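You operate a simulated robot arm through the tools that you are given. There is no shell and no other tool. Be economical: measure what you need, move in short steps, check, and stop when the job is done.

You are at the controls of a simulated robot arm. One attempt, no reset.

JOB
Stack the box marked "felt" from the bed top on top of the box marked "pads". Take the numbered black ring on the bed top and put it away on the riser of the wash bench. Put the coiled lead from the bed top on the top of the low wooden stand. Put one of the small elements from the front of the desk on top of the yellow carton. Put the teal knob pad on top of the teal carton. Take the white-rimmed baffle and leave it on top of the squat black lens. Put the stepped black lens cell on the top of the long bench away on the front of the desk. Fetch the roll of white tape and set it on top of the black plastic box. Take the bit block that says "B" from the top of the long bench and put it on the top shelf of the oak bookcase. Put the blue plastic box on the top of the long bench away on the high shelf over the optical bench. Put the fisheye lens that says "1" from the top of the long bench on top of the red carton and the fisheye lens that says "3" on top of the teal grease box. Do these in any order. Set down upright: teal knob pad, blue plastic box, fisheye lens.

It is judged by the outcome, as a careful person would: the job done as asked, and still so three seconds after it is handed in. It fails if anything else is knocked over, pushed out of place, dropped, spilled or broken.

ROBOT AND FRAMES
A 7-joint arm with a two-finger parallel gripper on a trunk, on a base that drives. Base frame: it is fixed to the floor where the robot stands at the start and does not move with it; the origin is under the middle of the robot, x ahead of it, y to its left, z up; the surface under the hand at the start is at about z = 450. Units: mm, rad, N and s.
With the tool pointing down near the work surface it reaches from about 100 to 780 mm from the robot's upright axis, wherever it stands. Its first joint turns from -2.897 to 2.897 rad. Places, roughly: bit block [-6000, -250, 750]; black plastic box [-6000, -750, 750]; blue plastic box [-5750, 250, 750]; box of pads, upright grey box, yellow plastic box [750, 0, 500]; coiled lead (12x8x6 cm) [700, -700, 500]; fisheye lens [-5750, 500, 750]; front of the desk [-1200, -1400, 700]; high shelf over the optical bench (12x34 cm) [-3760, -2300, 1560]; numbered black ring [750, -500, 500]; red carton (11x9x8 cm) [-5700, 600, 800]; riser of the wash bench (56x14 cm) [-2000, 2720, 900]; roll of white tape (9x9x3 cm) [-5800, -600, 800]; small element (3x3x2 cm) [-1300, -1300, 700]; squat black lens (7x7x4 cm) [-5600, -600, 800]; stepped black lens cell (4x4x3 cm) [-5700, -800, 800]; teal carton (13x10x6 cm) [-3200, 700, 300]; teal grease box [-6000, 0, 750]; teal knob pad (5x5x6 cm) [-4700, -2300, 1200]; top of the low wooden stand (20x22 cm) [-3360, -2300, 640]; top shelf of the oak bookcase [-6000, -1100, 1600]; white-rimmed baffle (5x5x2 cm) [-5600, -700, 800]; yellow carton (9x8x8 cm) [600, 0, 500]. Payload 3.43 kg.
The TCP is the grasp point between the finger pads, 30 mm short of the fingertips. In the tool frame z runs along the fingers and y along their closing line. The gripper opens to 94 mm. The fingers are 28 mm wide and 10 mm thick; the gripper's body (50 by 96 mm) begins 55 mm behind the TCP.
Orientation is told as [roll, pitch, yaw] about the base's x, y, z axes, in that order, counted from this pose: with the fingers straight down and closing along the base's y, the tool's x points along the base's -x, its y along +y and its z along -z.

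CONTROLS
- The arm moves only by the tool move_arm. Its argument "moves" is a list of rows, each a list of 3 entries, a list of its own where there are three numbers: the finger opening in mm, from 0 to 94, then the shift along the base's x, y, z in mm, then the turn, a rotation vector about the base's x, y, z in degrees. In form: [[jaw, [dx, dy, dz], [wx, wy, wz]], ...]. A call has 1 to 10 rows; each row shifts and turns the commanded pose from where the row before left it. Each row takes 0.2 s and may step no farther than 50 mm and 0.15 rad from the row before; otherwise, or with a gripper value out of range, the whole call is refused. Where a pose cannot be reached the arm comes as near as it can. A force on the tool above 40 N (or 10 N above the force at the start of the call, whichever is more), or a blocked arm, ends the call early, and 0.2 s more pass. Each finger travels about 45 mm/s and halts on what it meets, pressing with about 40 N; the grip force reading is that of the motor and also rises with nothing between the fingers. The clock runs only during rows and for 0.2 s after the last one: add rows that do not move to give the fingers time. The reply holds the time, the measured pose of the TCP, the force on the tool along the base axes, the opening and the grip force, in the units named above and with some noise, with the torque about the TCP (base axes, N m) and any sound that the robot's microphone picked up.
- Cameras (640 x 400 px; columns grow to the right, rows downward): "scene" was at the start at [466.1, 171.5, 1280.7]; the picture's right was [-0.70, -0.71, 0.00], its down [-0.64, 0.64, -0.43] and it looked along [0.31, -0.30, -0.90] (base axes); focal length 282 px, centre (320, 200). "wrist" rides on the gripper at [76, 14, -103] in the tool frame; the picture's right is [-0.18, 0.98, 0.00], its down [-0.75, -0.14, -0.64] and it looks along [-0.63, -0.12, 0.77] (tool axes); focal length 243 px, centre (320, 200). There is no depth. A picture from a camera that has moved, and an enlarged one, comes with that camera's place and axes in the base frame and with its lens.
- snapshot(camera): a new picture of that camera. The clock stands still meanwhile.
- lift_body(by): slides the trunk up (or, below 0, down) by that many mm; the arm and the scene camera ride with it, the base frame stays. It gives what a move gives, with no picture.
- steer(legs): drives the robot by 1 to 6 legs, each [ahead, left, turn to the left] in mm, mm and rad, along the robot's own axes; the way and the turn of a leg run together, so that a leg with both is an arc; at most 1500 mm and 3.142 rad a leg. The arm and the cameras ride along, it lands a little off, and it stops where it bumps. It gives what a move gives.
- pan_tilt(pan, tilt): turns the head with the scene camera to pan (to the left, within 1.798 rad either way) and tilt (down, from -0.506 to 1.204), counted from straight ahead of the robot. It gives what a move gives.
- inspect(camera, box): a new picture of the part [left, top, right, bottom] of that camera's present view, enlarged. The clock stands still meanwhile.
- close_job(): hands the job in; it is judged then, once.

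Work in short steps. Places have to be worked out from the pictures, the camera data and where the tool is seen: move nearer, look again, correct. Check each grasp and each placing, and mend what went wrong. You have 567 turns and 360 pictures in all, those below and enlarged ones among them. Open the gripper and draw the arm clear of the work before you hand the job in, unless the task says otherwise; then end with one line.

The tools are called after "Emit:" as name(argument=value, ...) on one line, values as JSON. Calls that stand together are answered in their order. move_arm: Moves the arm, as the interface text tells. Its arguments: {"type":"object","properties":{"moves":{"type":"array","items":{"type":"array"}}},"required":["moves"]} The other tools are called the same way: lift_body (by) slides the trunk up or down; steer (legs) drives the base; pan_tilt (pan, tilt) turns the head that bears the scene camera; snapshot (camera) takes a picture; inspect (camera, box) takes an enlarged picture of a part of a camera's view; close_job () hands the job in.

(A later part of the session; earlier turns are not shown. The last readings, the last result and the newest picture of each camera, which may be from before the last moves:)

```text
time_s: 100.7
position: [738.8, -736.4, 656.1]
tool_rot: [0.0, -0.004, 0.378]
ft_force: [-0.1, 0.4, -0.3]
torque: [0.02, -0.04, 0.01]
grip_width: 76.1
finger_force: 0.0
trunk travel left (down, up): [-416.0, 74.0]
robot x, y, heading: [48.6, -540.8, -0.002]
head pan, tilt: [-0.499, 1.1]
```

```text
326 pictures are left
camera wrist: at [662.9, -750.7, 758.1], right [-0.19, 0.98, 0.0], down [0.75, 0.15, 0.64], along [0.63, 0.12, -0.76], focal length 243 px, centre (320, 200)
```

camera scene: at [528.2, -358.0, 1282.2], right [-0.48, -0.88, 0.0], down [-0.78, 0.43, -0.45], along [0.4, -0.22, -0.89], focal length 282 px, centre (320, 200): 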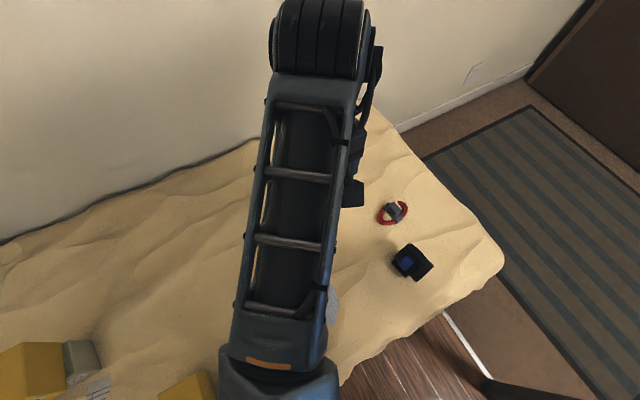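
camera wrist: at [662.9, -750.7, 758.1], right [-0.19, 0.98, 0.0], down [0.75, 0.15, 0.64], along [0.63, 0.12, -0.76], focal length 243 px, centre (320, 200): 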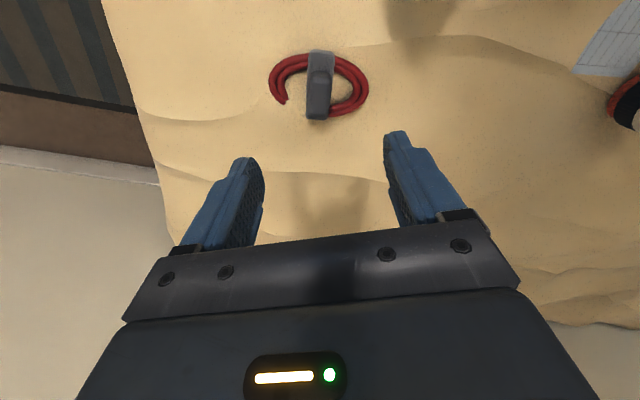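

The strap is aligned with the tool and the block is about 26 mm wide. I go down with the fingers at 50 mm so the tips stay just above the coil, then grip the block.

Emit:
move_arm(moves=[[50, [0, -1, -50], [0, 0, 0]], [50, [0, 0, -50], [0, 0, 0]], [50, [0, 0, -25], [0, 0, 0]], [50, [0, 0, 0], [0, 0, 0]]])

Emit:
snapshot(camera="wrist")

```text
time_s: 101.7
position: [739.1, -731.5, 528.9]
tool_rot: [0.0, -0.003, 0.378]
ft_force: [-0.7, -0.4, 0.1]
torque: [0.0, -0.02, 0.01]
grip_width: 49.9
finger_force: 0.1
trunk travel left (down, up): [-416.0, 74.0]
robot x, y, heading: [52.0, -538.2, -0.005]
head pan, tilt: [-0.499, 1.1]
```

```text
325 pictures are left
camera wrist: at [663.5, -746.7, 631.9], right [-0.19, 0.98, 0.0], down [0.75, 0.15, 0.65], along [0.63, 0.12, -0.76], focal length 243 px, centre (320, 200)
```

wrist: 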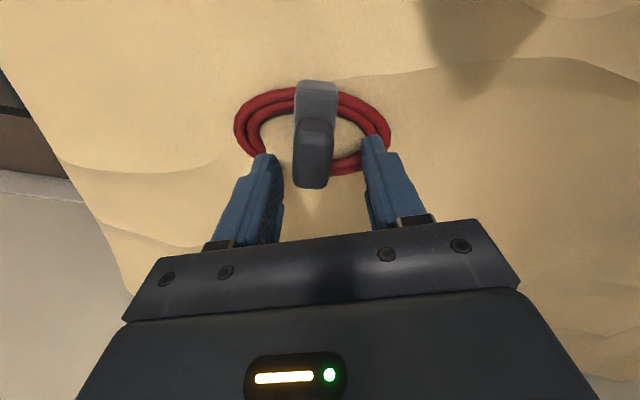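

The block is 4–5 mm to the side of centre. I nudge over, go down 17 mm, and close.

Emit:
move_arm(moves=[[50, [-2, -5, -10], [0, 0, 0]], [50, [0, 0, -8], [0, 0, 0]], [50, [0, 0, 0], [0, 0, 0]], [15, [0, 0, 0], [0, 0, 0]], [15, [0, 0, 0], [0, 0, 0]], [15, [0, 0, 0], [0, 0, 0]]])

Emit:
snapshot(camera="wrist")

```text
time_s: 103.1
position: [738.1, -737.8, 520.1]
tool_rot: [0.0, -0.004, 0.379]
ft_force: [0.2, -0.8, 5.0]
torque: [-0.01, 0.09, -0.08]
grip_width: 23.5
finger_force: 39.7
out of reach, approached as far as the arm can: row 2
trunk travel left (down, up): [-416.0, 74.0]
robot x, y, heading: [47.2, -536.4, -0.004]
head pan, tilt: [-0.499, 1.1]
```

```text
324 pictures are left
camera wrist: at [661.7, -753.4, 622.8], right [-0.19, 0.98, 0.0], down [0.75, 0.15, 0.65], along [0.63, 0.12, -0.76], focal length 243 px, centre (320, 200)
```

wrist: 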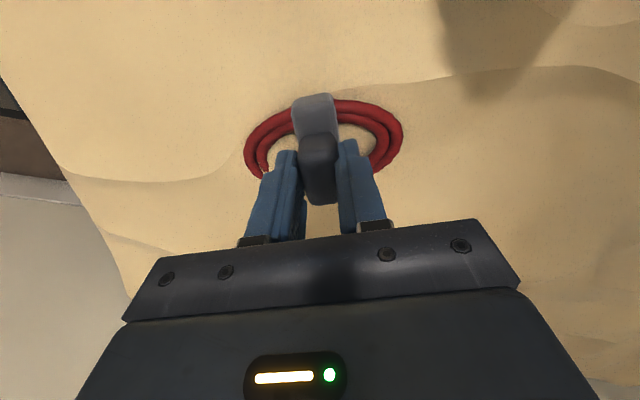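

It is gripped at 23.5 mm. I lift and check that it comes along.

Emit:
move_arm(moves=[[15, [0, 0, 20], [0, 0, 0]], [15, [0, 0, 50], [0, 0, 0]], [15, [0, 0, 50], [0, 0, 0]], [15, [0, 0, 50], [0, 0, 0]], [15, [0, 0, 50], [0, 0, 0]], [15, [-50, 0, 0], [0, 0, -7]], [15, [-50, 0, 0], [0, 0, -7]], [15, [-50, 0, 0], [0, 0, -8]]])

Emit:
snapshot(camera="wrist")

```text
time_s: 104.9
position: [587.6, -740.0, 738.8]
tool_rot: [-0.001, -0.006, -0.006]
ft_force: [0.2, -1.5, -1.3]
torque: [0.03, 0.0, -0.01]
grip_width: 23.1
finger_force: 39.9
trunk travel left (down, up): [-416.0, 74.0]
robot x, y, heading: [49.8, -543.7, -0.004]
head pan, tilt: [-0.499, 1.1]
```

```text
323 pictures are left
camera wrist: at [511.7, -725.1, 840.7], right [0.19, 0.98, 0.0], down [0.75, -0.15, 0.65], along [0.63, -0.12, -0.76], focal length 243 px, centre (320, 200)
```

wrist: 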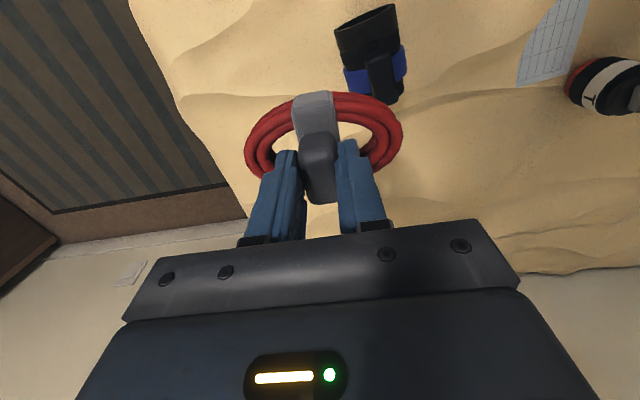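

I have the lead. I back off the bed, turn to face -y, and look at the south side of the room before driving along it.

Emit:
steer(legs=[[-50, 500, 0], [-400, 50, 0], [0, 0, -1.567]])

Emit:
pan_tilt(pan=-0.6, tilt=0.6)

Emit:
snapshot(camera="scene")

```text
time_s: 113.7
position: [-572.3, -522.8, 737.9]
tool_rot: [0.0, -0.005, -1.552]
ft_force: [0.5, 0.9, -1.8]
torque: [0.0, 0.0, 0.04]
grip_width: 23.3
finger_force: 40.0
trunk travel left (down, up): [-416.0, 74.0]
robot x, y, heading: [-385.4, 23.1, -1.554]
head pan, tilt: [-0.499, 1.1]
```

```text
time_s: 114.6
position: [-572.1, -523.4, 738.1]
tool_rot: [0.0, -0.003, -1.553]
ft_force: [-0.1, -0.2, -2.1]
torque: [0.0, 0.02, 0.02]
grip_width: 23.5
finger_force: 40.1
trunk travel left (down, up): [-416.0, 74.0]
robot x, y, heading: [-382.7, 18.4, -1.55]
head pan, tilt: [-0.6, 0.6]
```

```text
322 pictures are left
camera scene: at [-211.3, -472.5, 1320.8], right [-0.84, 0.55, 0.0], down [0.31, 0.47, -0.82], along [-0.45, -0.69, -0.57], focal length 282 px, centre (320, 200)
```

scene: 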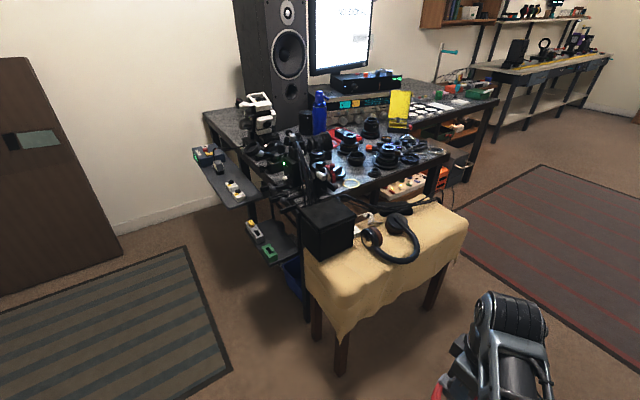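

The desk with a stool and headphones lies left of centre, and the wooden stand is beyond it. I strafe along the open corridor at y≈-80.

Emit:
steer(legs=[[100, 0, -0.02], [0, -1500, 0], [0, -1450, 0]])

Emit:
pan_tilt(pan=0.0, tilt=0.55)

Emit:
snapshot(camera="scene")

```text
time_s: 129.6
position: [-3491.1, -730.0, 738.7]
tool_rot: [-0.001, -0.003, -1.5]
ft_force: [-0.1, 0.3, -0.9]
torque: [0.03, 0.04, 0.0]
grip_width: 23.4
finger_force: 39.6
trunk travel left (down, up): [-416.0, 74.0]
robot x, y, heading: [-3337.1, -176.3, -1.504]
head pan, tilt: [-0.6, 0.6]
```

```text
time_s: 130.6
position: [-3492.2, -729.3, 737.5]
tool_rot: [0.001, -0.003, -1.5]
ft_force: [1.1, -0.1, -1.8]
torque: [0.0, 0.01, -0.01]
grip_width: 23.3
finger_force: 40.9
trunk travel left (down, up): [-416.0, 74.0]
robot x, y, heading: [-3336.8, -178.3, -1.496]
head pan, tilt: [0.0, 0.55]
```

```text
321 pictures are left
camera scene: at [-3084.1, -673.0, 1325.3], right [-1.0, -0.07, 0.0], down [-0.04, 0.52, -0.85], along [0.06, -0.85, -0.52], focal length 282 px, centre (320, 200)
```

scene: 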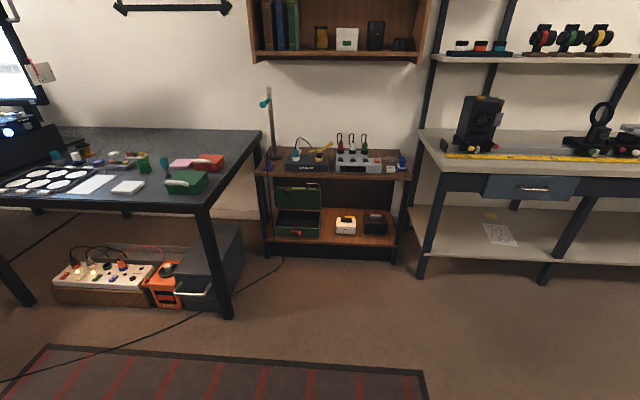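

Emit:
inspect(camera="scene", box=[240, 100, 440, 260])

```text
2.50 times, centred on (340, 180) of scene
camera zoom: at [-3084.1, -673.0, 1325.3], right [-1.0, -0.07, 0.0], down [-0.04, 0.52, -0.85], along [0.06, -0.85, -0.52], focal length 706 px, centre (270, 250)
```

zoom: 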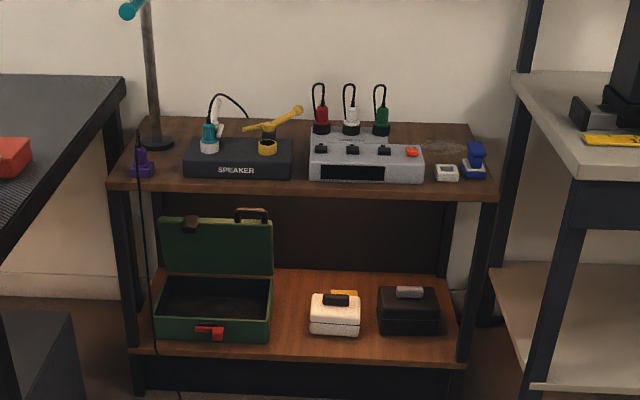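

The wooden stand's free patch is at its right rear, around [-3360, -2300]. I raise the arm and come closer for a good look.

Emit:
lift_body(by=74)

Emit:
move_arm(moves=[[15, [6, -40, 0], [0, 0, -4]], [15, [6, -40, 25], [0, 0, 0]], [15, [0, 0, 50], [0, 0, 0]], [15, [0, 0, 45], [0, 0, 0]]])

Emit:
steer(legs=[[0, 0, -0.075], [1200, 0, 0]])

Emit:
pan_tilt(pan=-0.4, tilt=0.85)

Emit:
snapshot(camera="scene")

```text
time_s: 131.7
position: [-3492.7, -729.4, 812.1]
tool_rot: [0.0, -0.003, -1.499]
ft_force: [0.6, -0.1, -1.2]
torque: [0.01, -0.03, 0.0]
grip_width: 23.0
finger_force: 40.5
trunk travel left (down, up): [-490.0, 0.0]
robot x, y, heading: [-3335.6, -174.6, -1.502]
head pan, tilt: [0.0, 0.55]
```

```text
time_s: 132.7
position: [-3477.4, -794.9, 873.8]
tool_rot: [0.001, 0.023, -1.568]
ft_force: [0.7, 0.1, -1.2]
torque: [0.02, 0.0, -0.02]
grip_width: 23.1
finger_force: 40.6
out of reach, approached as far as the arm can: row 3, 4
trunk travel left (down, up): [-490.0, 0.0]
robot x, y, heading: [-3336.9, -176.7, -1.497]
head pan, tilt: [0.0, 0.55]
```

```text
time_s: 139.2
position: [-3527.2, -1972.1, 875.0]
tool_rot: [0.0, 0.025, -1.642]
ft_force: [-0.1, -1.2, -1.7]
torque: [0.02, 0.02, 0.0]
grip_width: 23.1
finger_force: 39.8
trunk travel left (down, up): [-490.0, 0.0]
robot x, y, heading: [-3335.0, -1369.0, -1.575]
head pan, tilt: [0.0, 0.55]
```

```text
time_s: 140.1
position: [-3526.6, -1972.6, 873.6]
tool_rot: [0.0, 0.023, -1.643]
ft_force: [0.6, 0.9, -1.4]
torque: [0.04, 0.01, 0.0]
grip_width: 23.0
finger_force: 40.6
trunk travel left (down, up): [-490.0, 0.0]
robot x, y, heading: [-3341.8, -1367.7, -1.576]
head pan, tilt: [-0.4, 0.85]
```

```text
319 pictures are left
camera scene: at [-3155.2, -1862.2, 1374.0], right [-0.92, 0.39, 0.0], down [0.29, 0.69, -0.66], along [-0.26, -0.61, -0.75], focal length 282 px, centre (320, 200)
```

scene: 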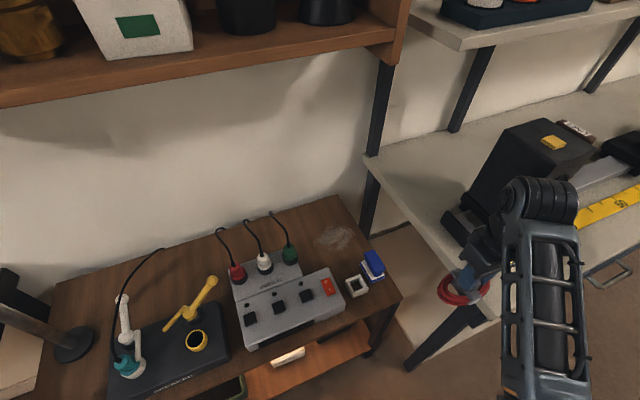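

The free patch is x -3475..-3270 and y -2200..-2450, with a wall shelf overhead at about z 1200. I centre the lead at x≈-3375 first, then drive in low enough under the shelf.

Emit:
move_arm(moves=[[15, [45, 0, 0], [0, 0, 4]], [15, [45, 0, -10], [0, -1.3, 0]], [15, [45, 0, -15], [0, 0, 0]], [15, [15, -30, 0], [0, 0, 0]], [15, [0, -40, 0], [0, 0, 0]]])

Emit:
steer(legs=[[230, 0, 0]])

Emit:
snapshot(camera="scene")

Emit:
snapshot(camera="wrist")

```text
time_s: 141.3
position: [-3377.0, -2043.9, 847.7]
tool_rot: [0.025, 0.022, -1.571]
ft_force: [0.7, 0.1, -1.3]
torque: [-0.03, 0.0, -0.06]
grip_width: 23.1
finger_force: 40.0
trunk travel left (down, up): [-490.0, 0.0]
robot x, y, heading: [-3332.9, -1365.4, -1.572]
head pan, tilt: [-0.4, 0.85]
```

```text
time_s: 143.0
position: [-3392.0, -2237.7, 847.4]
tool_rot: [0.022, 0.023, -1.598]
ft_force: [0.7, -1.1, -1.6]
torque: [0.01, 0.04, 0.0]
grip_width: 23.2
finger_force: 39.8
trunk travel left (down, up): [-490.0, 0.0]
robot x, y, heading: [-3331.4, -1561.1, -1.602]
head pan, tilt: [-0.4, 0.85]
```

```text
318 pictures are left
camera scene: at [-3163.9, -2062.1, 1374.2], right [-0.91, 0.42, 0.0], down [0.31, 0.68, -0.66], along [-0.28, -0.6, -0.75], focal length 282 px, centre (320, 200)
```

scene: 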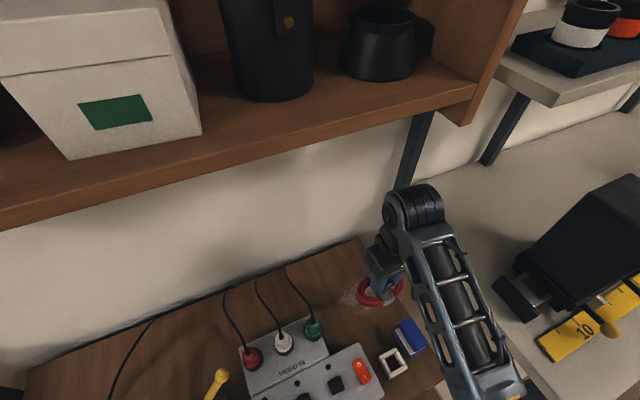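

```text
317 pictures are left
camera wrist: at [-3377.0, -2165.6, 952.4], right [0.98, -0.21, 0.02], down [-0.18, -0.76, 0.62], along [-0.12, -0.61, -0.78], focal length 243 px, centre (320, 200)
```

wrist: 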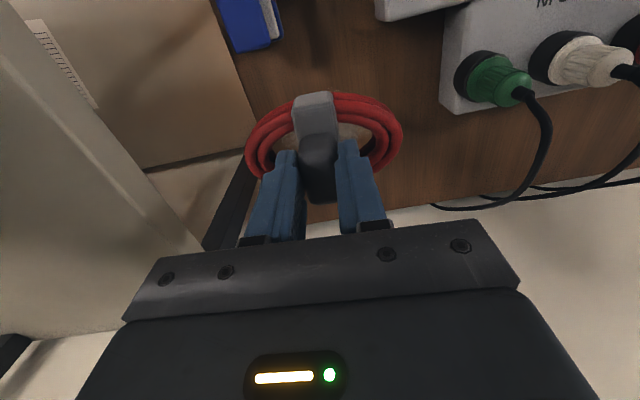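

Clear of everything so far. I lower first to stay well under the shelf, then slide back to y≈-2312 and down.

Emit:
move_arm(moves=[[15, [10, 0, -30], [-1.3, 1.3, 1.6]], [15, [10, -20, -30], [0, 0, 0]], [15, [0, -27, -10], [0, 0, 0]], [15, [0, -27, -10], [0, 0, 0]], [15, [0, 0, -20], [0, 0, 0]], [15, [0, 0, -10], [0, 0, 0]], [15, [0, 0, 0], [0, 0, 0]]])

Emit:
snapshot(camera="wrist")

Emit:
inspect(camera="scene", box=[280, 180, 480, 380])

```text
time_s: 144.6
position: [-3371.0, -2311.9, 737.4]
tool_rot: [0.003, 0.0, -1.571]
ft_force: [-0.4, -1.0, -1.0]
torque: [0.01, 0.0, 0.03]
grip_width: 23.1
finger_force: 40.1
trunk travel left (down, up): [-490.0, 0.0]
robot x, y, heading: [-3335.3, -1562.8, -1.601]
head pan, tilt: [-0.4, 0.85]
```

```text
316 pictures are left
camera wrist: at [-3356.4, -2236.4, 839.9], right [0.98, -0.18, 0.0], down [-0.14, -0.75, 0.64], along [-0.12, -0.63, -0.77], focal length 243 px, centre (320, 200)
```

wrist: 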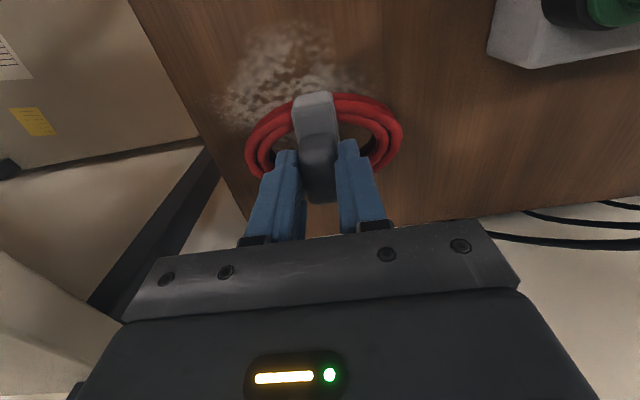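

```text
2.00 times, centred on (380, 280) of scene
camera zoom: at [-3164.2, -2062.4, 1373.9], right [-0.91, 0.42, 0.0], down [0.31, 0.68, -0.66], along [-0.27, -0.6, -0.75], focal length 564 px, centre (200, 40)
```

zoom: 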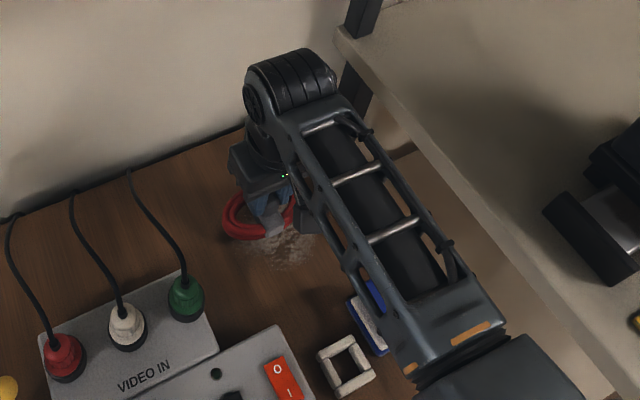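

Over the free wood. I lower to contact.

Emit:
move_arm(moves=[[15, [0, 3, -10], [0, 0, 0]], [15, [0, 0, -5], [0, 0, 0]], [15, [0, 0, -5], [0, 0, 0]], [15, [0, 0, -5], [0, 0, 0]], [15, [0, 0, -5], [0, 0, 0]], [15, [0, 0, -5], [0, 0, 0]]])

```text
time_s: 145.8
position: [-3371.7, -2309.8, 711.3]
tool_rot: [0.0, 0.0, -1.571]
ft_force: [-0.4, 16.6, 27.4]
torque: [0.1, -0.05, 0.06]
grip_width: 23.3
finger_force: 39.9
trunk travel left (down, up): [-490.0, 0.0]
robot x, y, heading: [-3334.3, -1560.8, -1.601]
head pan, tilt: [-0.4, 0.85]
stopped in row 5: the force on the tool passed its limit at 52 N (the readings are from after the stop); the commanded pose is now the measured one
```

Contact at 711. I ease up, open, and lift away.

Emit:
move_arm(moves=[[15, [0, 0, 2], [0, 0, 0]], [45, [0, 0, 0], [0, 0, 0]], [45, [0, 0, 0], [0, 0, 0]], [45, [0, 0, 20], [0, 0, 0]], [45, [0, 10, 40], [0, 0, 0]], [45, [0, 40, 20], [0, 0, 0]], [45, [0, 45, 20], [0, 0, 0]]])

Emit:
snapshot(camera="wrist")

```text
time_s: 147.4
position: [-3371.8, -2217.4, 809.5]
tool_rot: [0.002, -0.001, -1.57]
ft_force: [-0.5, -1.0, -0.5]
torque: [-0.01, 0.01, 0.0]
grip_width: 44.7
finger_force: 0.0
trunk travel left (down, up): [-490.0, 0.0]
robot x, y, heading: [-3334.8, -1563.3, -1.602]
head pan, tilt: [-0.4, 0.85]
```

```text
314 pictures are left
camera wrist: at [-3356.9, -2141.7, 911.6], right [0.98, -0.18, 0.0], down [-0.14, -0.75, 0.64], along [-0.12, -0.63, -0.77], focal length 243 px, centre (320, 200)
```

wrist: 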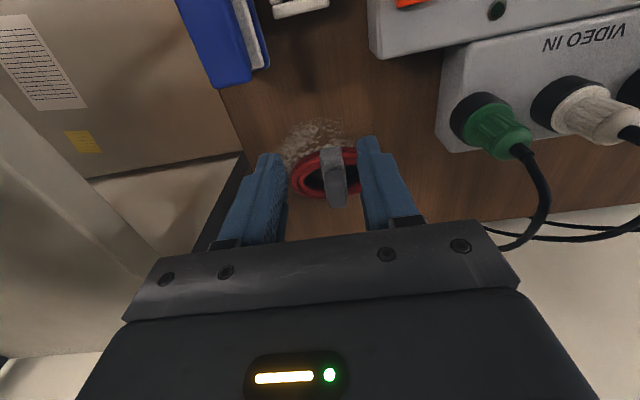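

The lead is on the stand. I back out and move along to the optical bench for the teal knob pad.

Emit:
steer(legs=[[-350, 0, 0.03], [0, -1300, 0]])

Emit:
pan_tilt(pan=0.0, tilt=0.35)

Emit:
snapshot(camera="scene")

```text
time_s: 155.9
position: [-4645.4, -1873.9, 808.8]
tool_rot: [0.002, -0.002, -1.526]
ft_force: [-0.2, -0.3, -0.1]
torque: [0.03, 0.01, -0.01]
grip_width: 44.8
finger_force: 0.0
trunk travel left (down, up): [-490.0, 0.0]
robot x, y, heading: [-4637.3, -1217.8, -1.559]
head pan, tilt: [-0.4, 0.85]
```

```text
time_s: 156.8
position: [-4646.5, -1873.5, 808.9]
tool_rot: [0.002, 0.0, -1.526]
ft_force: [0.8, 0.4, -0.1]
torque: [0.0, 0.04, -0.02]
grip_width: 45.2
finger_force: 0.1
trunk travel left (down, up): [-490.0, 0.0]
robot x, y, heading: [-4636.3, -1217.1, -1.553]
head pan, tilt: [0.0, 0.351]
```

```text
313 pictures are left
camera scene: at [-4414.7, -1729.7, 1417.5], right [-1.0, -0.02, 0.0], down [-0.01, 0.34, -0.94], along [0.01, -0.94, -0.34], focal length 282 px, centre (320, 200)
```

scene: 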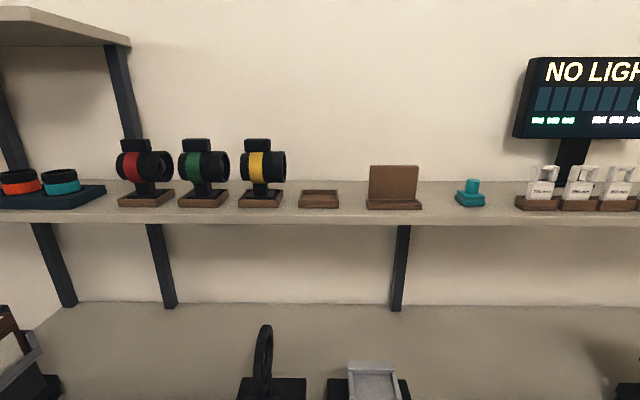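

The teal knob pad is on the shelf at about [-4729, -2300, 1200], with its knob on top. I'll grip the knob with the tool tilted about 70° from vertical, since the same tilt suits the low shelf where the teal carton is. I tilt and raise the tool now.

Emit:
move_arm(moves=[[45, [0, 0, 10], [0, 0, -2.6]], [45, [0, 0, 40], [-7.7, 0, 0]], [45, [0, 0, 40], [-7.7, 0, 0]], [45, [0, 0, 40], [-7.7, 0, 0]], [45, [0, 0, 40], [-7.7, 0, 0]], [45, [0, 0, 40], [-7.7, 0, 0]], [45, [0, 0, 40], [-7.7, 0, 0]], [45, [0, 0, 40], [-7.7, 0, 0]], [45, [0, 0, 40], [-7.7, 0, 0]], [45, [0, 0, 40], [-7.7, 0, 0]]])

Emit:
snapshot(camera="wrist")

```text
time_s: 159.0
position: [-4651.8, -1945.6, 1119.6]
tool_rot: [0.001, -1.212, -1.567]
ft_force: [0.2, -0.2, 0.6]
torque: [-0.03, -0.01, 0.0]
grip_width: 45.0
finger_force: 0.1
out of reach, approached as far as the arm can: row 7, 8, 9, 10
trunk travel left (down, up): [-490.0, 0.0]
robot x, y, heading: [-4637.1, -1216.3, -1.555]
head pan, tilt: [0.0, 0.351]
```

```text
312 pictures are left
camera wrist: at [-4636.2, -1823.1, 1083.2], right [0.98, -0.06, 0.17], down [-0.14, 0.34, 0.93], along [-0.12, -0.94, 0.32], focal length 243 px, centre (320, 200)
```

wrist: 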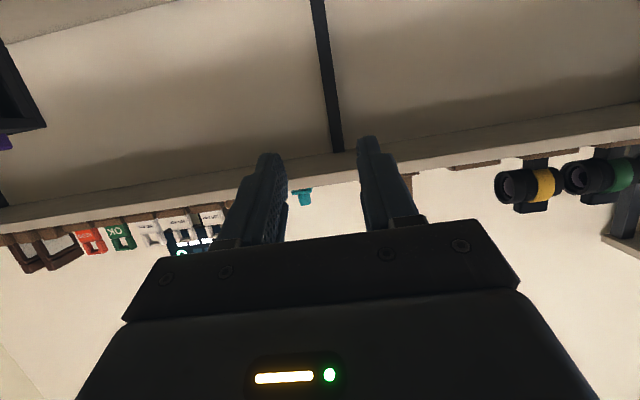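

Nearly there. I extend forward a little while raising, which the arm needs in order to reach higher.

Emit:
move_arm(moves=[[45, [0, -40, 20], [0, 0, 0]], [45, [0, -40, 20], [0, 0, 0]], [45, [0, -40, 20], [0, 0, 0]], [45, [0, -20, 20], [0, 0, 0]], [45, [0, 0, 0], [0, 0, 0]]])

Emit:
snapshot(camera="wrist")

```text
time_s: 160.2
position: [-4653.7, -2087.0, 1197.8]
tool_rot: [-0.001, -1.209, -1.57]
ft_force: [0.2, -0.5, 0.0]
torque: [-0.01, -0.01, -0.02]
grip_width: 44.8
finger_force: 0.1
trunk travel left (down, up): [-490.0, 0.0]
robot x, y, heading: [-4641.5, -1219.3, -1.553]
head pan, tilt: [0.0, 0.351]
```

```text
311 pictures are left
camera wrist: at [-4638.8, -1964.5, 1164.1], right [0.98, -0.06, 0.17], down [-0.14, 0.33, 0.93], along [-0.12, -0.94, 0.32], focal length 243 px, centre (320, 200)
```

wrist: 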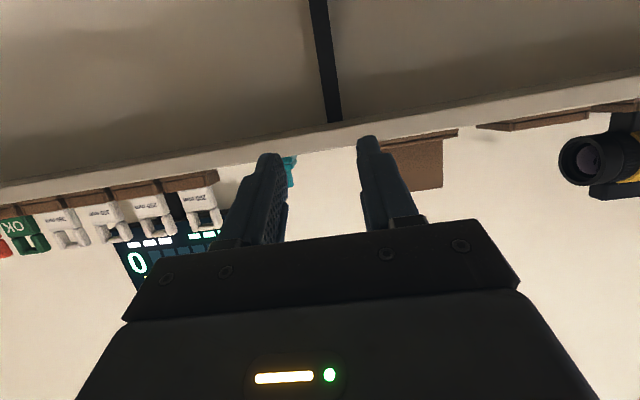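

I raise above shelf level and shift toward the knob.

Emit:
move_arm(moves=[[45, [-25, 0, 25], [0, 0, 0]], [45, [-25, 0, 25], [0, 0, 0]], [45, [-20, 0, 20], [0, 0, 0]], [45, [0, 0, 0], [0, 0, 0]]])

Emit:
snapshot(camera="wrist")

Emit:
snapshot(camera="scene")

```text
time_s: 161.2
position: [-4722.6, -2080.7, 1265.0]
tool_rot: [-0.001, -1.208, -1.57]
ft_force: [-0.3, -0.1, -0.1]
torque: [-0.01, 0.0, 0.0]
grip_width: 45.1
finger_force: 0.0
trunk travel left (down, up): [-490.0, 0.0]
robot x, y, heading: [-4642.4, -1215.9, -1.554]
head pan, tilt: [0.0, 0.351]
```

```text
310 pictures are left
camera wrist: at [-4708.6, -1958.6, 1230.7], right [0.98, -0.06, 0.17], down [-0.14, 0.33, 0.93], along [-0.12, -0.94, 0.32], focal length 243 px, centre (320, 200)
```

wrist: 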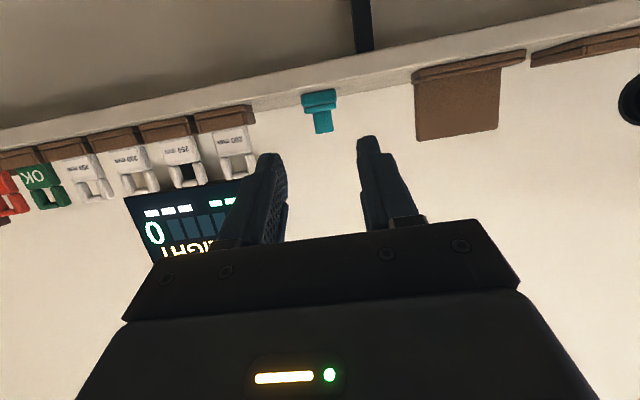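

```text
309 pictures are left
camera scene: at [-4414.7, -1729.7, 1417.6], right [-1.0, -0.02, 0.0], down [-0.01, 0.34, -0.94], along [0.02, -0.94, -0.34], focal length 282 px, centre (320, 200)
```

scene: 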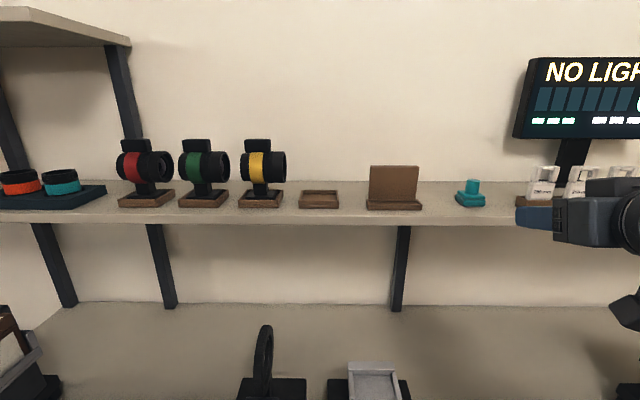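

The knob is at about [-4731, -2308], z 1218–1251, 24 mm wide. I approach to just short of it and check.

Emit:
move_arm(moves=[[45, [-8, -40, -5], [0, 0, 0]], [45, [0, -40, -5], [0, 0, 0]], [45, [0, -40, -5], [0, 0, 0]], [45, [0, -40, -3], [0, 0, 0]], [45, [0, 0, 0], [0, 0, 0]]])

Emit:
snapshot(camera="wrist")

```text
time_s: 162.4
position: [-4727.7, -2247.6, 1251.5]
tool_rot: [-0.001, -1.209, -1.568]
ft_force: [-0.1, 0.1, -0.6]
torque: [-0.02, -0.01, -0.01]
grip_width: 44.9
finger_force: 0.1
trunk travel left (down, up): [-490.0, 0.0]
robot x, y, heading: [-4638.9, -1217.3, -1.556]
head pan, tilt: [0.0, 0.351]
```

```text
308 pictures are left
camera wrist: at [-4713.5, -2123.0, 1216.9], right [0.98, -0.06, 0.17], down [-0.14, 0.33, 0.93], along [-0.12, -0.94, 0.32], focal length 243 px, centre (320, 200)
```

wrist: 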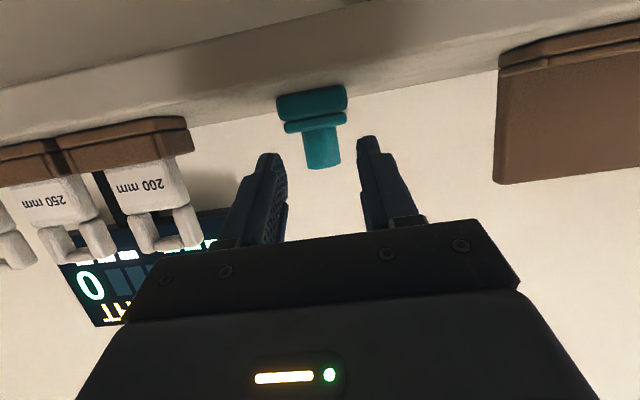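

Triangulating again puts the knob nearer y≈-2335, z 1228–1258. I move in straddling it and look before closing.

Emit:
move_arm(moves=[[45, [-2, -40, 0], [0, 0, 0]], [45, [-1, -42, 0], [0, 0, 0]], [45, [0, 0, 0], [0, 0, 0]]])

Emit:
snapshot(camera="wrist")

```text
time_s: 163.2
position: [-4728.4, -2324.4, 1252.3]
tool_rot: [-0.002, -1.209, -1.57]
ft_force: [0.1, 0.4, -0.9]
torque: [-0.01, -0.02, 0.0]
grip_width: 45.0
finger_force: 0.2
trunk travel left (down, up): [-490.0, 0.0]
robot x, y, heading: [-4637.0, -1213.1, -1.556]
head pan, tilt: [0.0, 0.351]
```

```text
307 pictures are left
camera wrist: at [-4712.9, -2202.3, 1217.1], right [0.98, -0.06, 0.17], down [-0.14, 0.33, 0.93], along [-0.12, -0.94, 0.32], focal length 243 px, centre (320, 200)
```

wrist: 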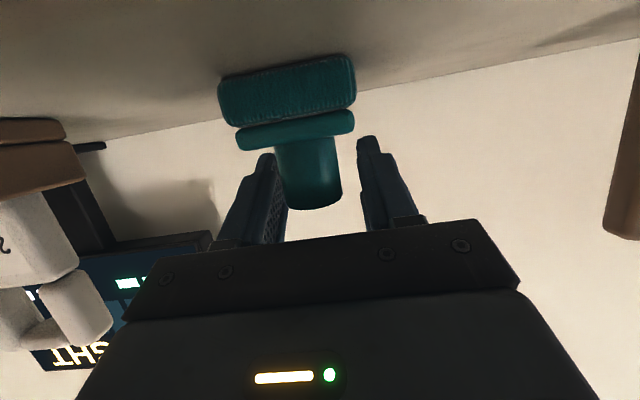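

The knob sits between the fingers, 3 mm to one side. I shift, raise 2 mm, and close.

Emit:
move_arm(moves=[[45, [-3, -3, 2], [0, 0, 0]], [10, [0, 0, 0], [0, 0, 0]], [10, [0, 0, 0], [0, 0, 0]], [10, [0, 0, 0], [0, 0, 0]]])

Emit:
snapshot(camera="wrist")

```text
time_s: 164.2
position: [-4732.2, -2329.1, 1253.7]
tool_rot: [-0.003, -1.208, -1.568]
ft_force: [-0.3, -0.3, 1.0]
torque: [0.0, 0.02, 0.03]
grip_width: 28.7
finger_force: 39.7
trunk travel left (down, up): [-490.0, 0.0]
robot x, y, heading: [-4640.5, -1216.8, -1.552]
head pan, tilt: [0.0, 0.351]
```

```text
306 pictures are left
camera wrist: at [-4717.4, -2205.9, 1219.8], right [0.98, -0.06, 0.17], down [-0.14, 0.33, 0.93], along [-0.12, -0.94, 0.32], focal length 243 px, centre (320, 200)
```

wrist: 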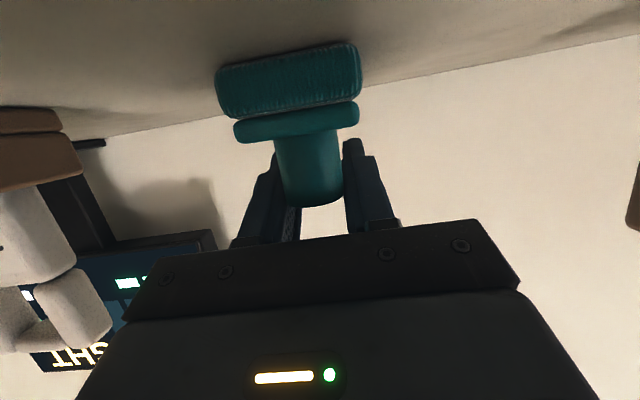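

Gripped at 28.7 mm. I lift, pull back off the shelf, and check.

Emit:
move_arm(moves=[[10, [0, 0, 30], [0, 0, 0]], [10, [0, 45, 10], [0, 0, 0]], [10, [0, 50, 0], [0, 0, 0]], [10, [0, 50, 0], [0, 0, 0]], [10, [0, 50, -20], [0, 0, 0]], [10, [0, 0, -50], [0, 0, 0]], [10, [0, 0, -50], [0, 0, 0]]])

Emit:
snapshot(camera="wrist")

```text
refused: row 5 steps farther than a row can; nothing moved
```

```text
305 pictures are left
camera wrist: at [-4717.4, -2205.9, 1219.8], right [0.98, -0.06, 0.17], down [-0.14, 0.33, 0.93], along [-0.12, -0.94, 0.32], focal length 243 px, centre (320, 200)
```

wrist: 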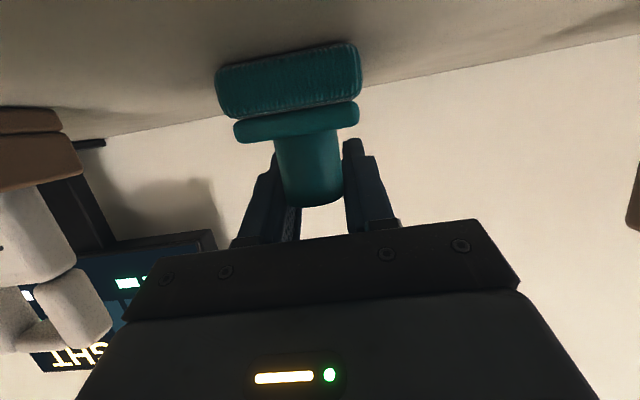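

One row was just over the limit, so I resend it with smaller steps.

Emit:
move_arm(moves=[[10, [0, 0, 30], [0, 0, 0]], [10, [0, 45, 10], [0, 0, 0]], [10, [0, 48, 0], [0, 0, 0]], [10, [0, 48, 0], [0, 0, 0]], [10, [0, 40, -20], [0, 0, 0]], [10, [0, 0, -48], [0, 0, 0]], [10, [0, 0, -48], [0, 0, 0]]])

Emit:
snapshot(camera="wrist")

```text
time_s: 165.8
position: [-4739.1, -2145.9, 1178.5]
tool_rot: [0.0, -1.21, -1.571]
ft_force: [0.4, 0.1, -0.2]
torque: [0.0, -0.02, -0.02]
grip_width: 28.8
finger_force: 40.1
trunk travel left (down, up): [-490.0, 0.0]
robot x, y, heading: [-4641.5, -1221.6, -1.551]
head pan, tilt: [0.0, 0.351]
```

```text
304 pictures are left
camera wrist: at [-4723.2, -2023.7, 1143.2], right [0.98, -0.06, 0.17], down [-0.14, 0.33, 0.93], along [-0.12, -0.94, 0.32], focal length 243 px, centre (320, 200)
```

wrist: 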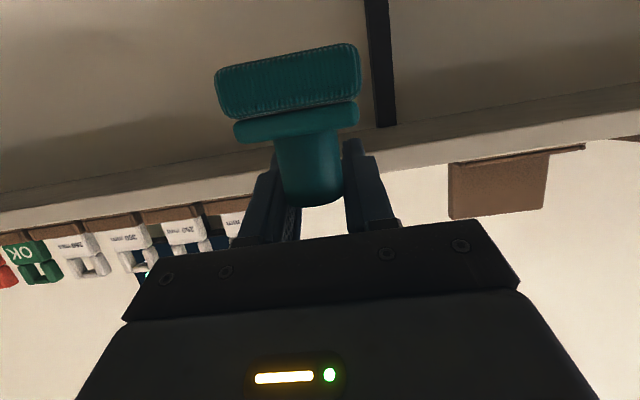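

The pad is held. I retract the arm, back into the open corridor, and turn toward the central bench where the teal carton is.

Emit:
move_arm(moves=[[10, [10, 48, -10], [0, 0, 0]], [10, [10, 48, -10], [0, 0, 0]], [10, [10, 46, -20], [0, 0, 0]], [10, [10, 42, -25], [0, 0, 0]], [10, [10, 40, -30], [0, 0, 0]], [10, [10, 40, -30], [0, 0, 0]], [10, [10, 30, -40], [0, 0, 0]], [10, [10, 10, -45], [0, 0, 0]]])

Emit:
steer(legs=[[-800, 0, 0], [0, 0, 3.12]])

Emit:
pan_tilt(pan=-0.6, tilt=0.6)

Emit:
snapshot(camera="scene")

```text
refused: row 3 steps farther than a row can; nothing moved
```

```text
time_s: 177.6
position: [-4578.9, 513.6, 1177.7]
tool_rot: [0.0, -1.21, 1.606]
ft_force: [-0.2, 0.6, -1.1]
torque: [0.01, 0.03, -0.01]
grip_width: 28.4
finger_force: 40.1
trunk travel left (down, up): [-490.0, 0.0]
robot x, y, heading: [-4649.7, -419.6, 1.618]
head pan, tilt: [0.0, 0.351]
```

```text
time_s: 178.6
position: [-4579.3, 514.3, 1178.3]
tool_rot: [0.001, -1.212, 1.606]
ft_force: [-0.6, 0.2, -0.7]
torque: [0.02, -0.02, -0.04]
grip_width: 28.7
finger_force: 40.0
trunk travel left (down, up): [-490.0, 0.0]
robot x, y, heading: [-4648.5, -419.9, 1.616]
head pan, tilt: [-0.6, 0.6]
```

```text
303 pictures are left
camera scene: at [-4837.4, 69.0, 1394.9], right [0.85, -0.52, 0.0], down [-0.3, -0.48, -0.83], along [0.43, 0.7, -0.56], focal length 282 px, centre (320, 200)
```

scene: 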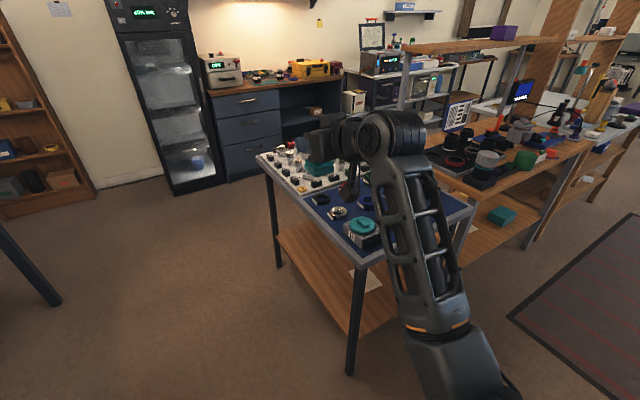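

I cannot chain moves blindly, but no harm was done. I retract the arm now with legal steps.

Emit:
move_arm(moves=[[10, [0, -45, -10], [0, 0, 0]], [10, [0, -45, -10], [0, 0, 0]], [10, [0, -44, -20], [0, 0, 0]], [10, [0, -40, -25], [0, 0, 0]], [10, [0, -35, -30], [0, 0, 0]], [10, [0, -35, -30], [0, 0, 0]], [10, [0, -20, -40], [0, 0, 0]], [10, [0, 0, -45], [0, 0, 0]]])

```text
time_s: 180.4
position: [-4579.3, 249.8, 967.2]
tool_rot: [0.0, -1.208, 1.605]
ft_force: [-0.4, -0.3, -0.6]
torque: [0.0, 0.02, 0.04]
grip_width: 28.4
finger_force: 40.0
trunk travel left (down, up): [-490.0, 0.0]
robot x, y, heading: [-4650.6, -420.4, 1.614]
head pan, tilt: [-0.6, 0.6]
```

Arm retracted. I square the heading and strafe right to face the teal carton.

Emit:
steer(legs=[[-100, 0, -0.043], [0, -1400, 0]])

Emit:
pan_tilt(pan=-0.2, tilt=0.75)

Emit:
snapshot(camera="scene")

```text
time_s: 188.2
position: [-3131.3, 155.1, 968.0]
tool_rot: [0.0, -1.209, 1.564]
ft_force: [-0.1, -0.7, -0.5]
torque: [0.01, -0.02, 0.0]
grip_width: 28.4
finger_force: 39.6
trunk travel left (down, up): [-490.0, 0.0]
robot x, y, heading: [-3227.3, -508.9, 1.581]
head pan, tilt: [-0.6, 0.6]
```

```text
time_s: 189.1
position: [-3132.7, 154.2, 966.9]
tool_rot: [0.0, -1.209, 1.563]
ft_force: [0.0, 0.8, -0.9]
torque: [-0.03, -0.03, 0.02]
grip_width: 28.7
finger_force: 39.5
trunk travel left (down, up): [-490.0, 0.0]
robot x, y, heading: [-3228.8, -508.7, 1.582]
head pan, tilt: [-0.201, 0.75]
```

```text
302 pictures are left
camera scene: at [-3430.9, -8.0, 1382.0], right [0.98, -0.19, 0.0], down [-0.13, -0.67, -0.73], along [0.14, 0.72, -0.68], focal length 282 px, centre (320, 200)
```

scene: 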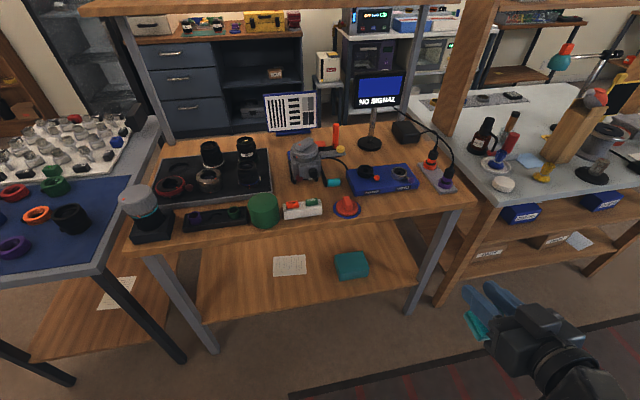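

The teal carton sits on the lower shelf at about [-3150, 705], with its top around z≈325 and plenty of clearance under the table top. I drive in a bit and lower the trunk.

Emit:
steer(legs=[[240, 20, -0.01]])

Emit:
lift_body(by=-480)

Emit:
snapshot(camera="scene")

Emit:
snapshot(camera="wrist")

```text
time_s: 190.8
position: [-3144.5, 391.7, 968.3]
tool_rot: [-0.001, -1.21, 1.553]
ft_force: [-0.1, 0.4, -0.5]
torque: [0.03, 0.0, 0.01]
grip_width: 28.6
finger_force: 39.7
trunk travel left (down, up): [-490.0, 0.0]
robot x, y, heading: [-3250.9, -271.2, 1.573]
head pan, tilt: [-0.201, 0.75]
```

```text
refused: -480 is not a number from -400 to 400
```

```text
301 pictures are left
camera scene: at [-3445.6, 232.5, 1382.0], right [0.98, -0.2, 0.0], down [-0.14, -0.67, -0.73], along [0.15, 0.72, -0.68], focal length 282 px, centre (320, 200)
```

scene: 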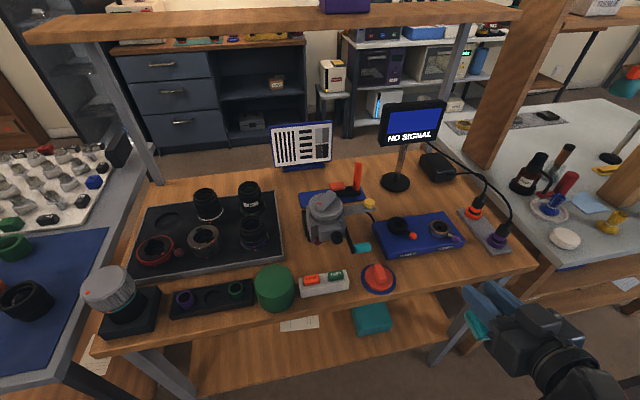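

```text
300 pictures are left
camera wrist: at [-3160.9, 269.1, 933.0], right [-0.98, 0.08, 0.17], down [0.13, -0.34, 0.93], along [0.14, 0.94, 0.32], focal length 243 px, centre (320, 200)
```

wrist: 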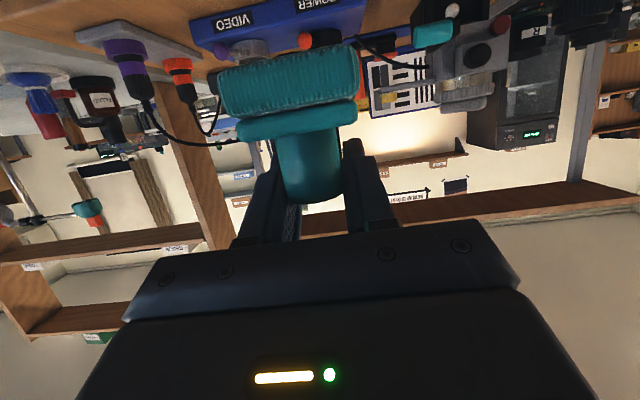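

I lower the trunk in two steps.

Emit:
lift_body(by=-400)

Emit:
pan_tilt(pan=-0.35, tilt=0.7)

Emit:
snapshot(camera="scene")

Emit:
snapshot(camera="wrist")

```text
time_s: 194.7
position: [-3145.4, 392.2, 568.0]
tool_rot: [-0.001, -1.208, 1.553]
ft_force: [0.4, -0.6, -0.1]
torque: [0.02, -0.03, 0.0]
grip_width: 28.6
finger_force: 39.5
trunk travel left (down, up): [-90.0, 400.0]
robot x, y, heading: [-3250.2, -271.5, 1.566]
head pan, tilt: [-0.201, 0.75]
```

```text
time_s: 195.3
position: [-3144.4, 392.4, 568.8]
tool_rot: [-0.001, -1.211, 1.554]
ft_force: [0.2, 0.1, -0.7]
torque: [0.04, 0.0, 0.0]
grip_width: 28.4
finger_force: 39.6
trunk travel left (down, up): [-90.0, 400.0]
robot x, y, heading: [-3252.0, -270.4, 1.567]
head pan, tilt: [-0.351, 0.7]
```

```text
299 pictures are left
camera scene: at [-3433.0, 231.1, 986.2], right [0.94, -0.35, 0.0], down [-0.22, -0.6, -0.76], along [0.26, 0.72, -0.64], focal length 282 px, centre (320, 200)
```

scene: 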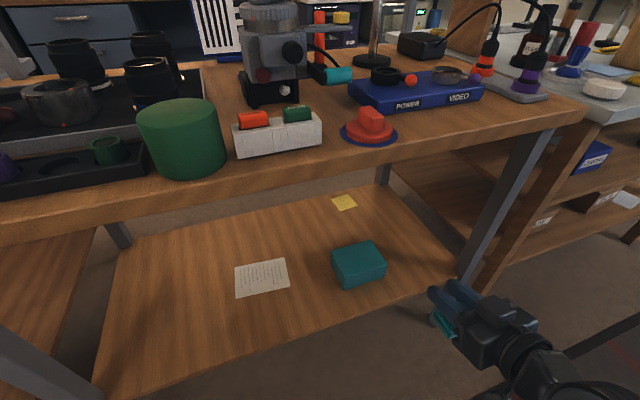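

```text
298 pictures are left
camera wrist: at [-3160.9, 269.2, 533.0], right [-0.98, 0.08, 0.17], down [0.13, -0.34, 0.93], along [0.14, 0.94, 0.32], focal length 243 px, centre (320, 200)
```

wrist: 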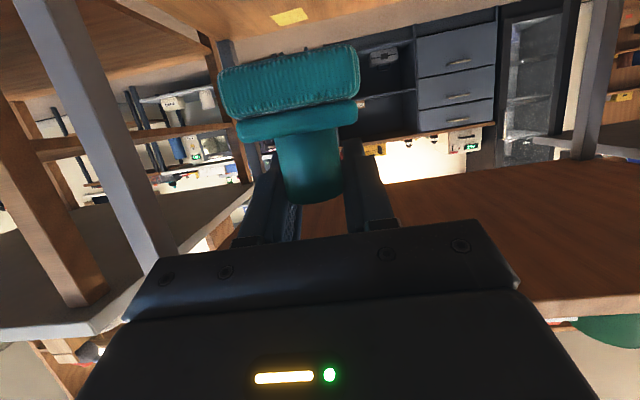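

Emit:
inspect(camera="scene", box=[300, 220, 420, 300])

```text
5.00 times, centred on (360, 260) of scene
camera zoom: at [-3433.0, 231.1, 986.2], right [0.94, -0.35, 0.0], down [-0.22, -0.6, -0.76], along [0.26, 0.72, -0.64], focal length 1411 px, centre (120, -100)
```

zoom: 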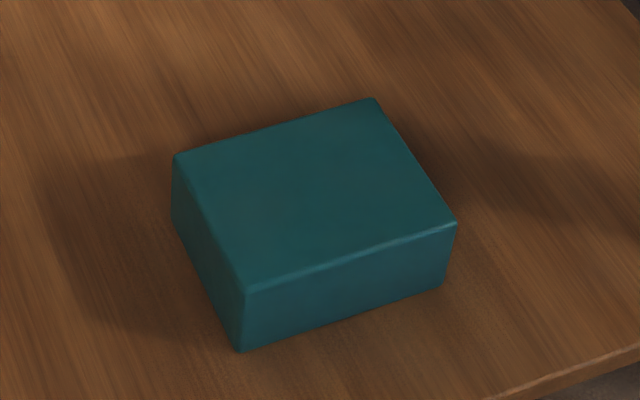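

The carton's top centre is [-3151, 673] and its top is at z≈336. I lower the trunk further and reach in horizontally.

Emit:
lift_body(by=-70)

Emit:
move_arm(moves=[[10, [-3, 40, -5], [0, 0, 1]], [10, [-3, 45, -5], [0, 0, 0]], [10, [0, 45, -5], [0, 0, 0]], [10, [0, 45, -5], [0, 0, 0]], [10, [0, 45, -5], [0, 0, 0]], [10, [0, 0, 0], [0, 0, 0]]])

Emit:
snapshot(camera="scene")

Emit:
snapshot(camera="wrist")

```text
time_s: 196.4
position: [-3145.5, 391.8, 497.8]
tool_rot: [-0.001, -1.209, 1.553]
ft_force: [-0.7, 0.1, -0.3]
torque: [0.01, 0.01, 0.01]
grip_width: 28.5
finger_force: 40.8
trunk travel left (down, up): [-20.0, 470.0]
robot x, y, heading: [-3249.6, -274.1, 1.566]
head pan, tilt: [-0.351, 0.7]
```

```text
time_s: 197.8
position: [-3147.4, 609.8, 473.7]
tool_rot: [-0.002, -1.21, 1.57]
ft_force: [-0.1, 1.1, -1.0]
torque: [-0.01, 0.0, 0.02]
grip_width: 28.5
finger_force: 40.8
trunk travel left (down, up): [-20.0, 470.0]
robot x, y, heading: [-3247.0, -271.3, 1.568]
head pan, tilt: [-0.351, 0.7]
```

```text
296 pictures are left
camera scene: at [-3433.0, 231.1, 916.2], right [0.94, -0.35, 0.0], down [-0.22, -0.6, -0.76], along [0.26, 0.72, -0.64], focal length 282 px, centre (320, 200)
```

scene: 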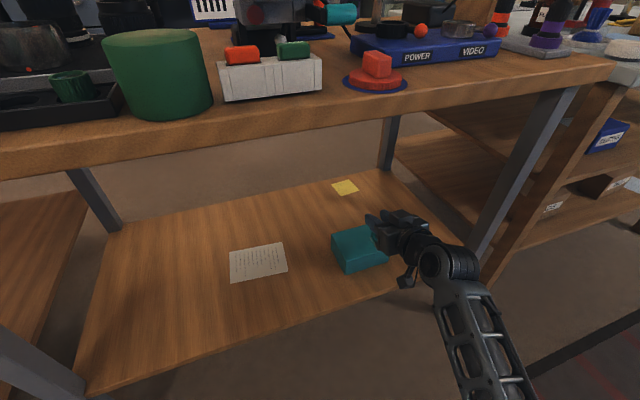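

```text
295 pictures are left
camera wrist: at [-3162.0, 486.9, 439.3], right [-0.98, 0.07, 0.17], down [0.14, -0.33, 0.93], along [0.12, 0.94, 0.32], focal length 243 px, centre (320, 200)
```

wrist: 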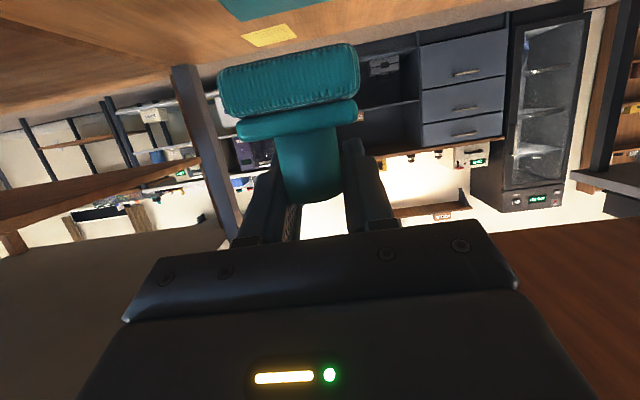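

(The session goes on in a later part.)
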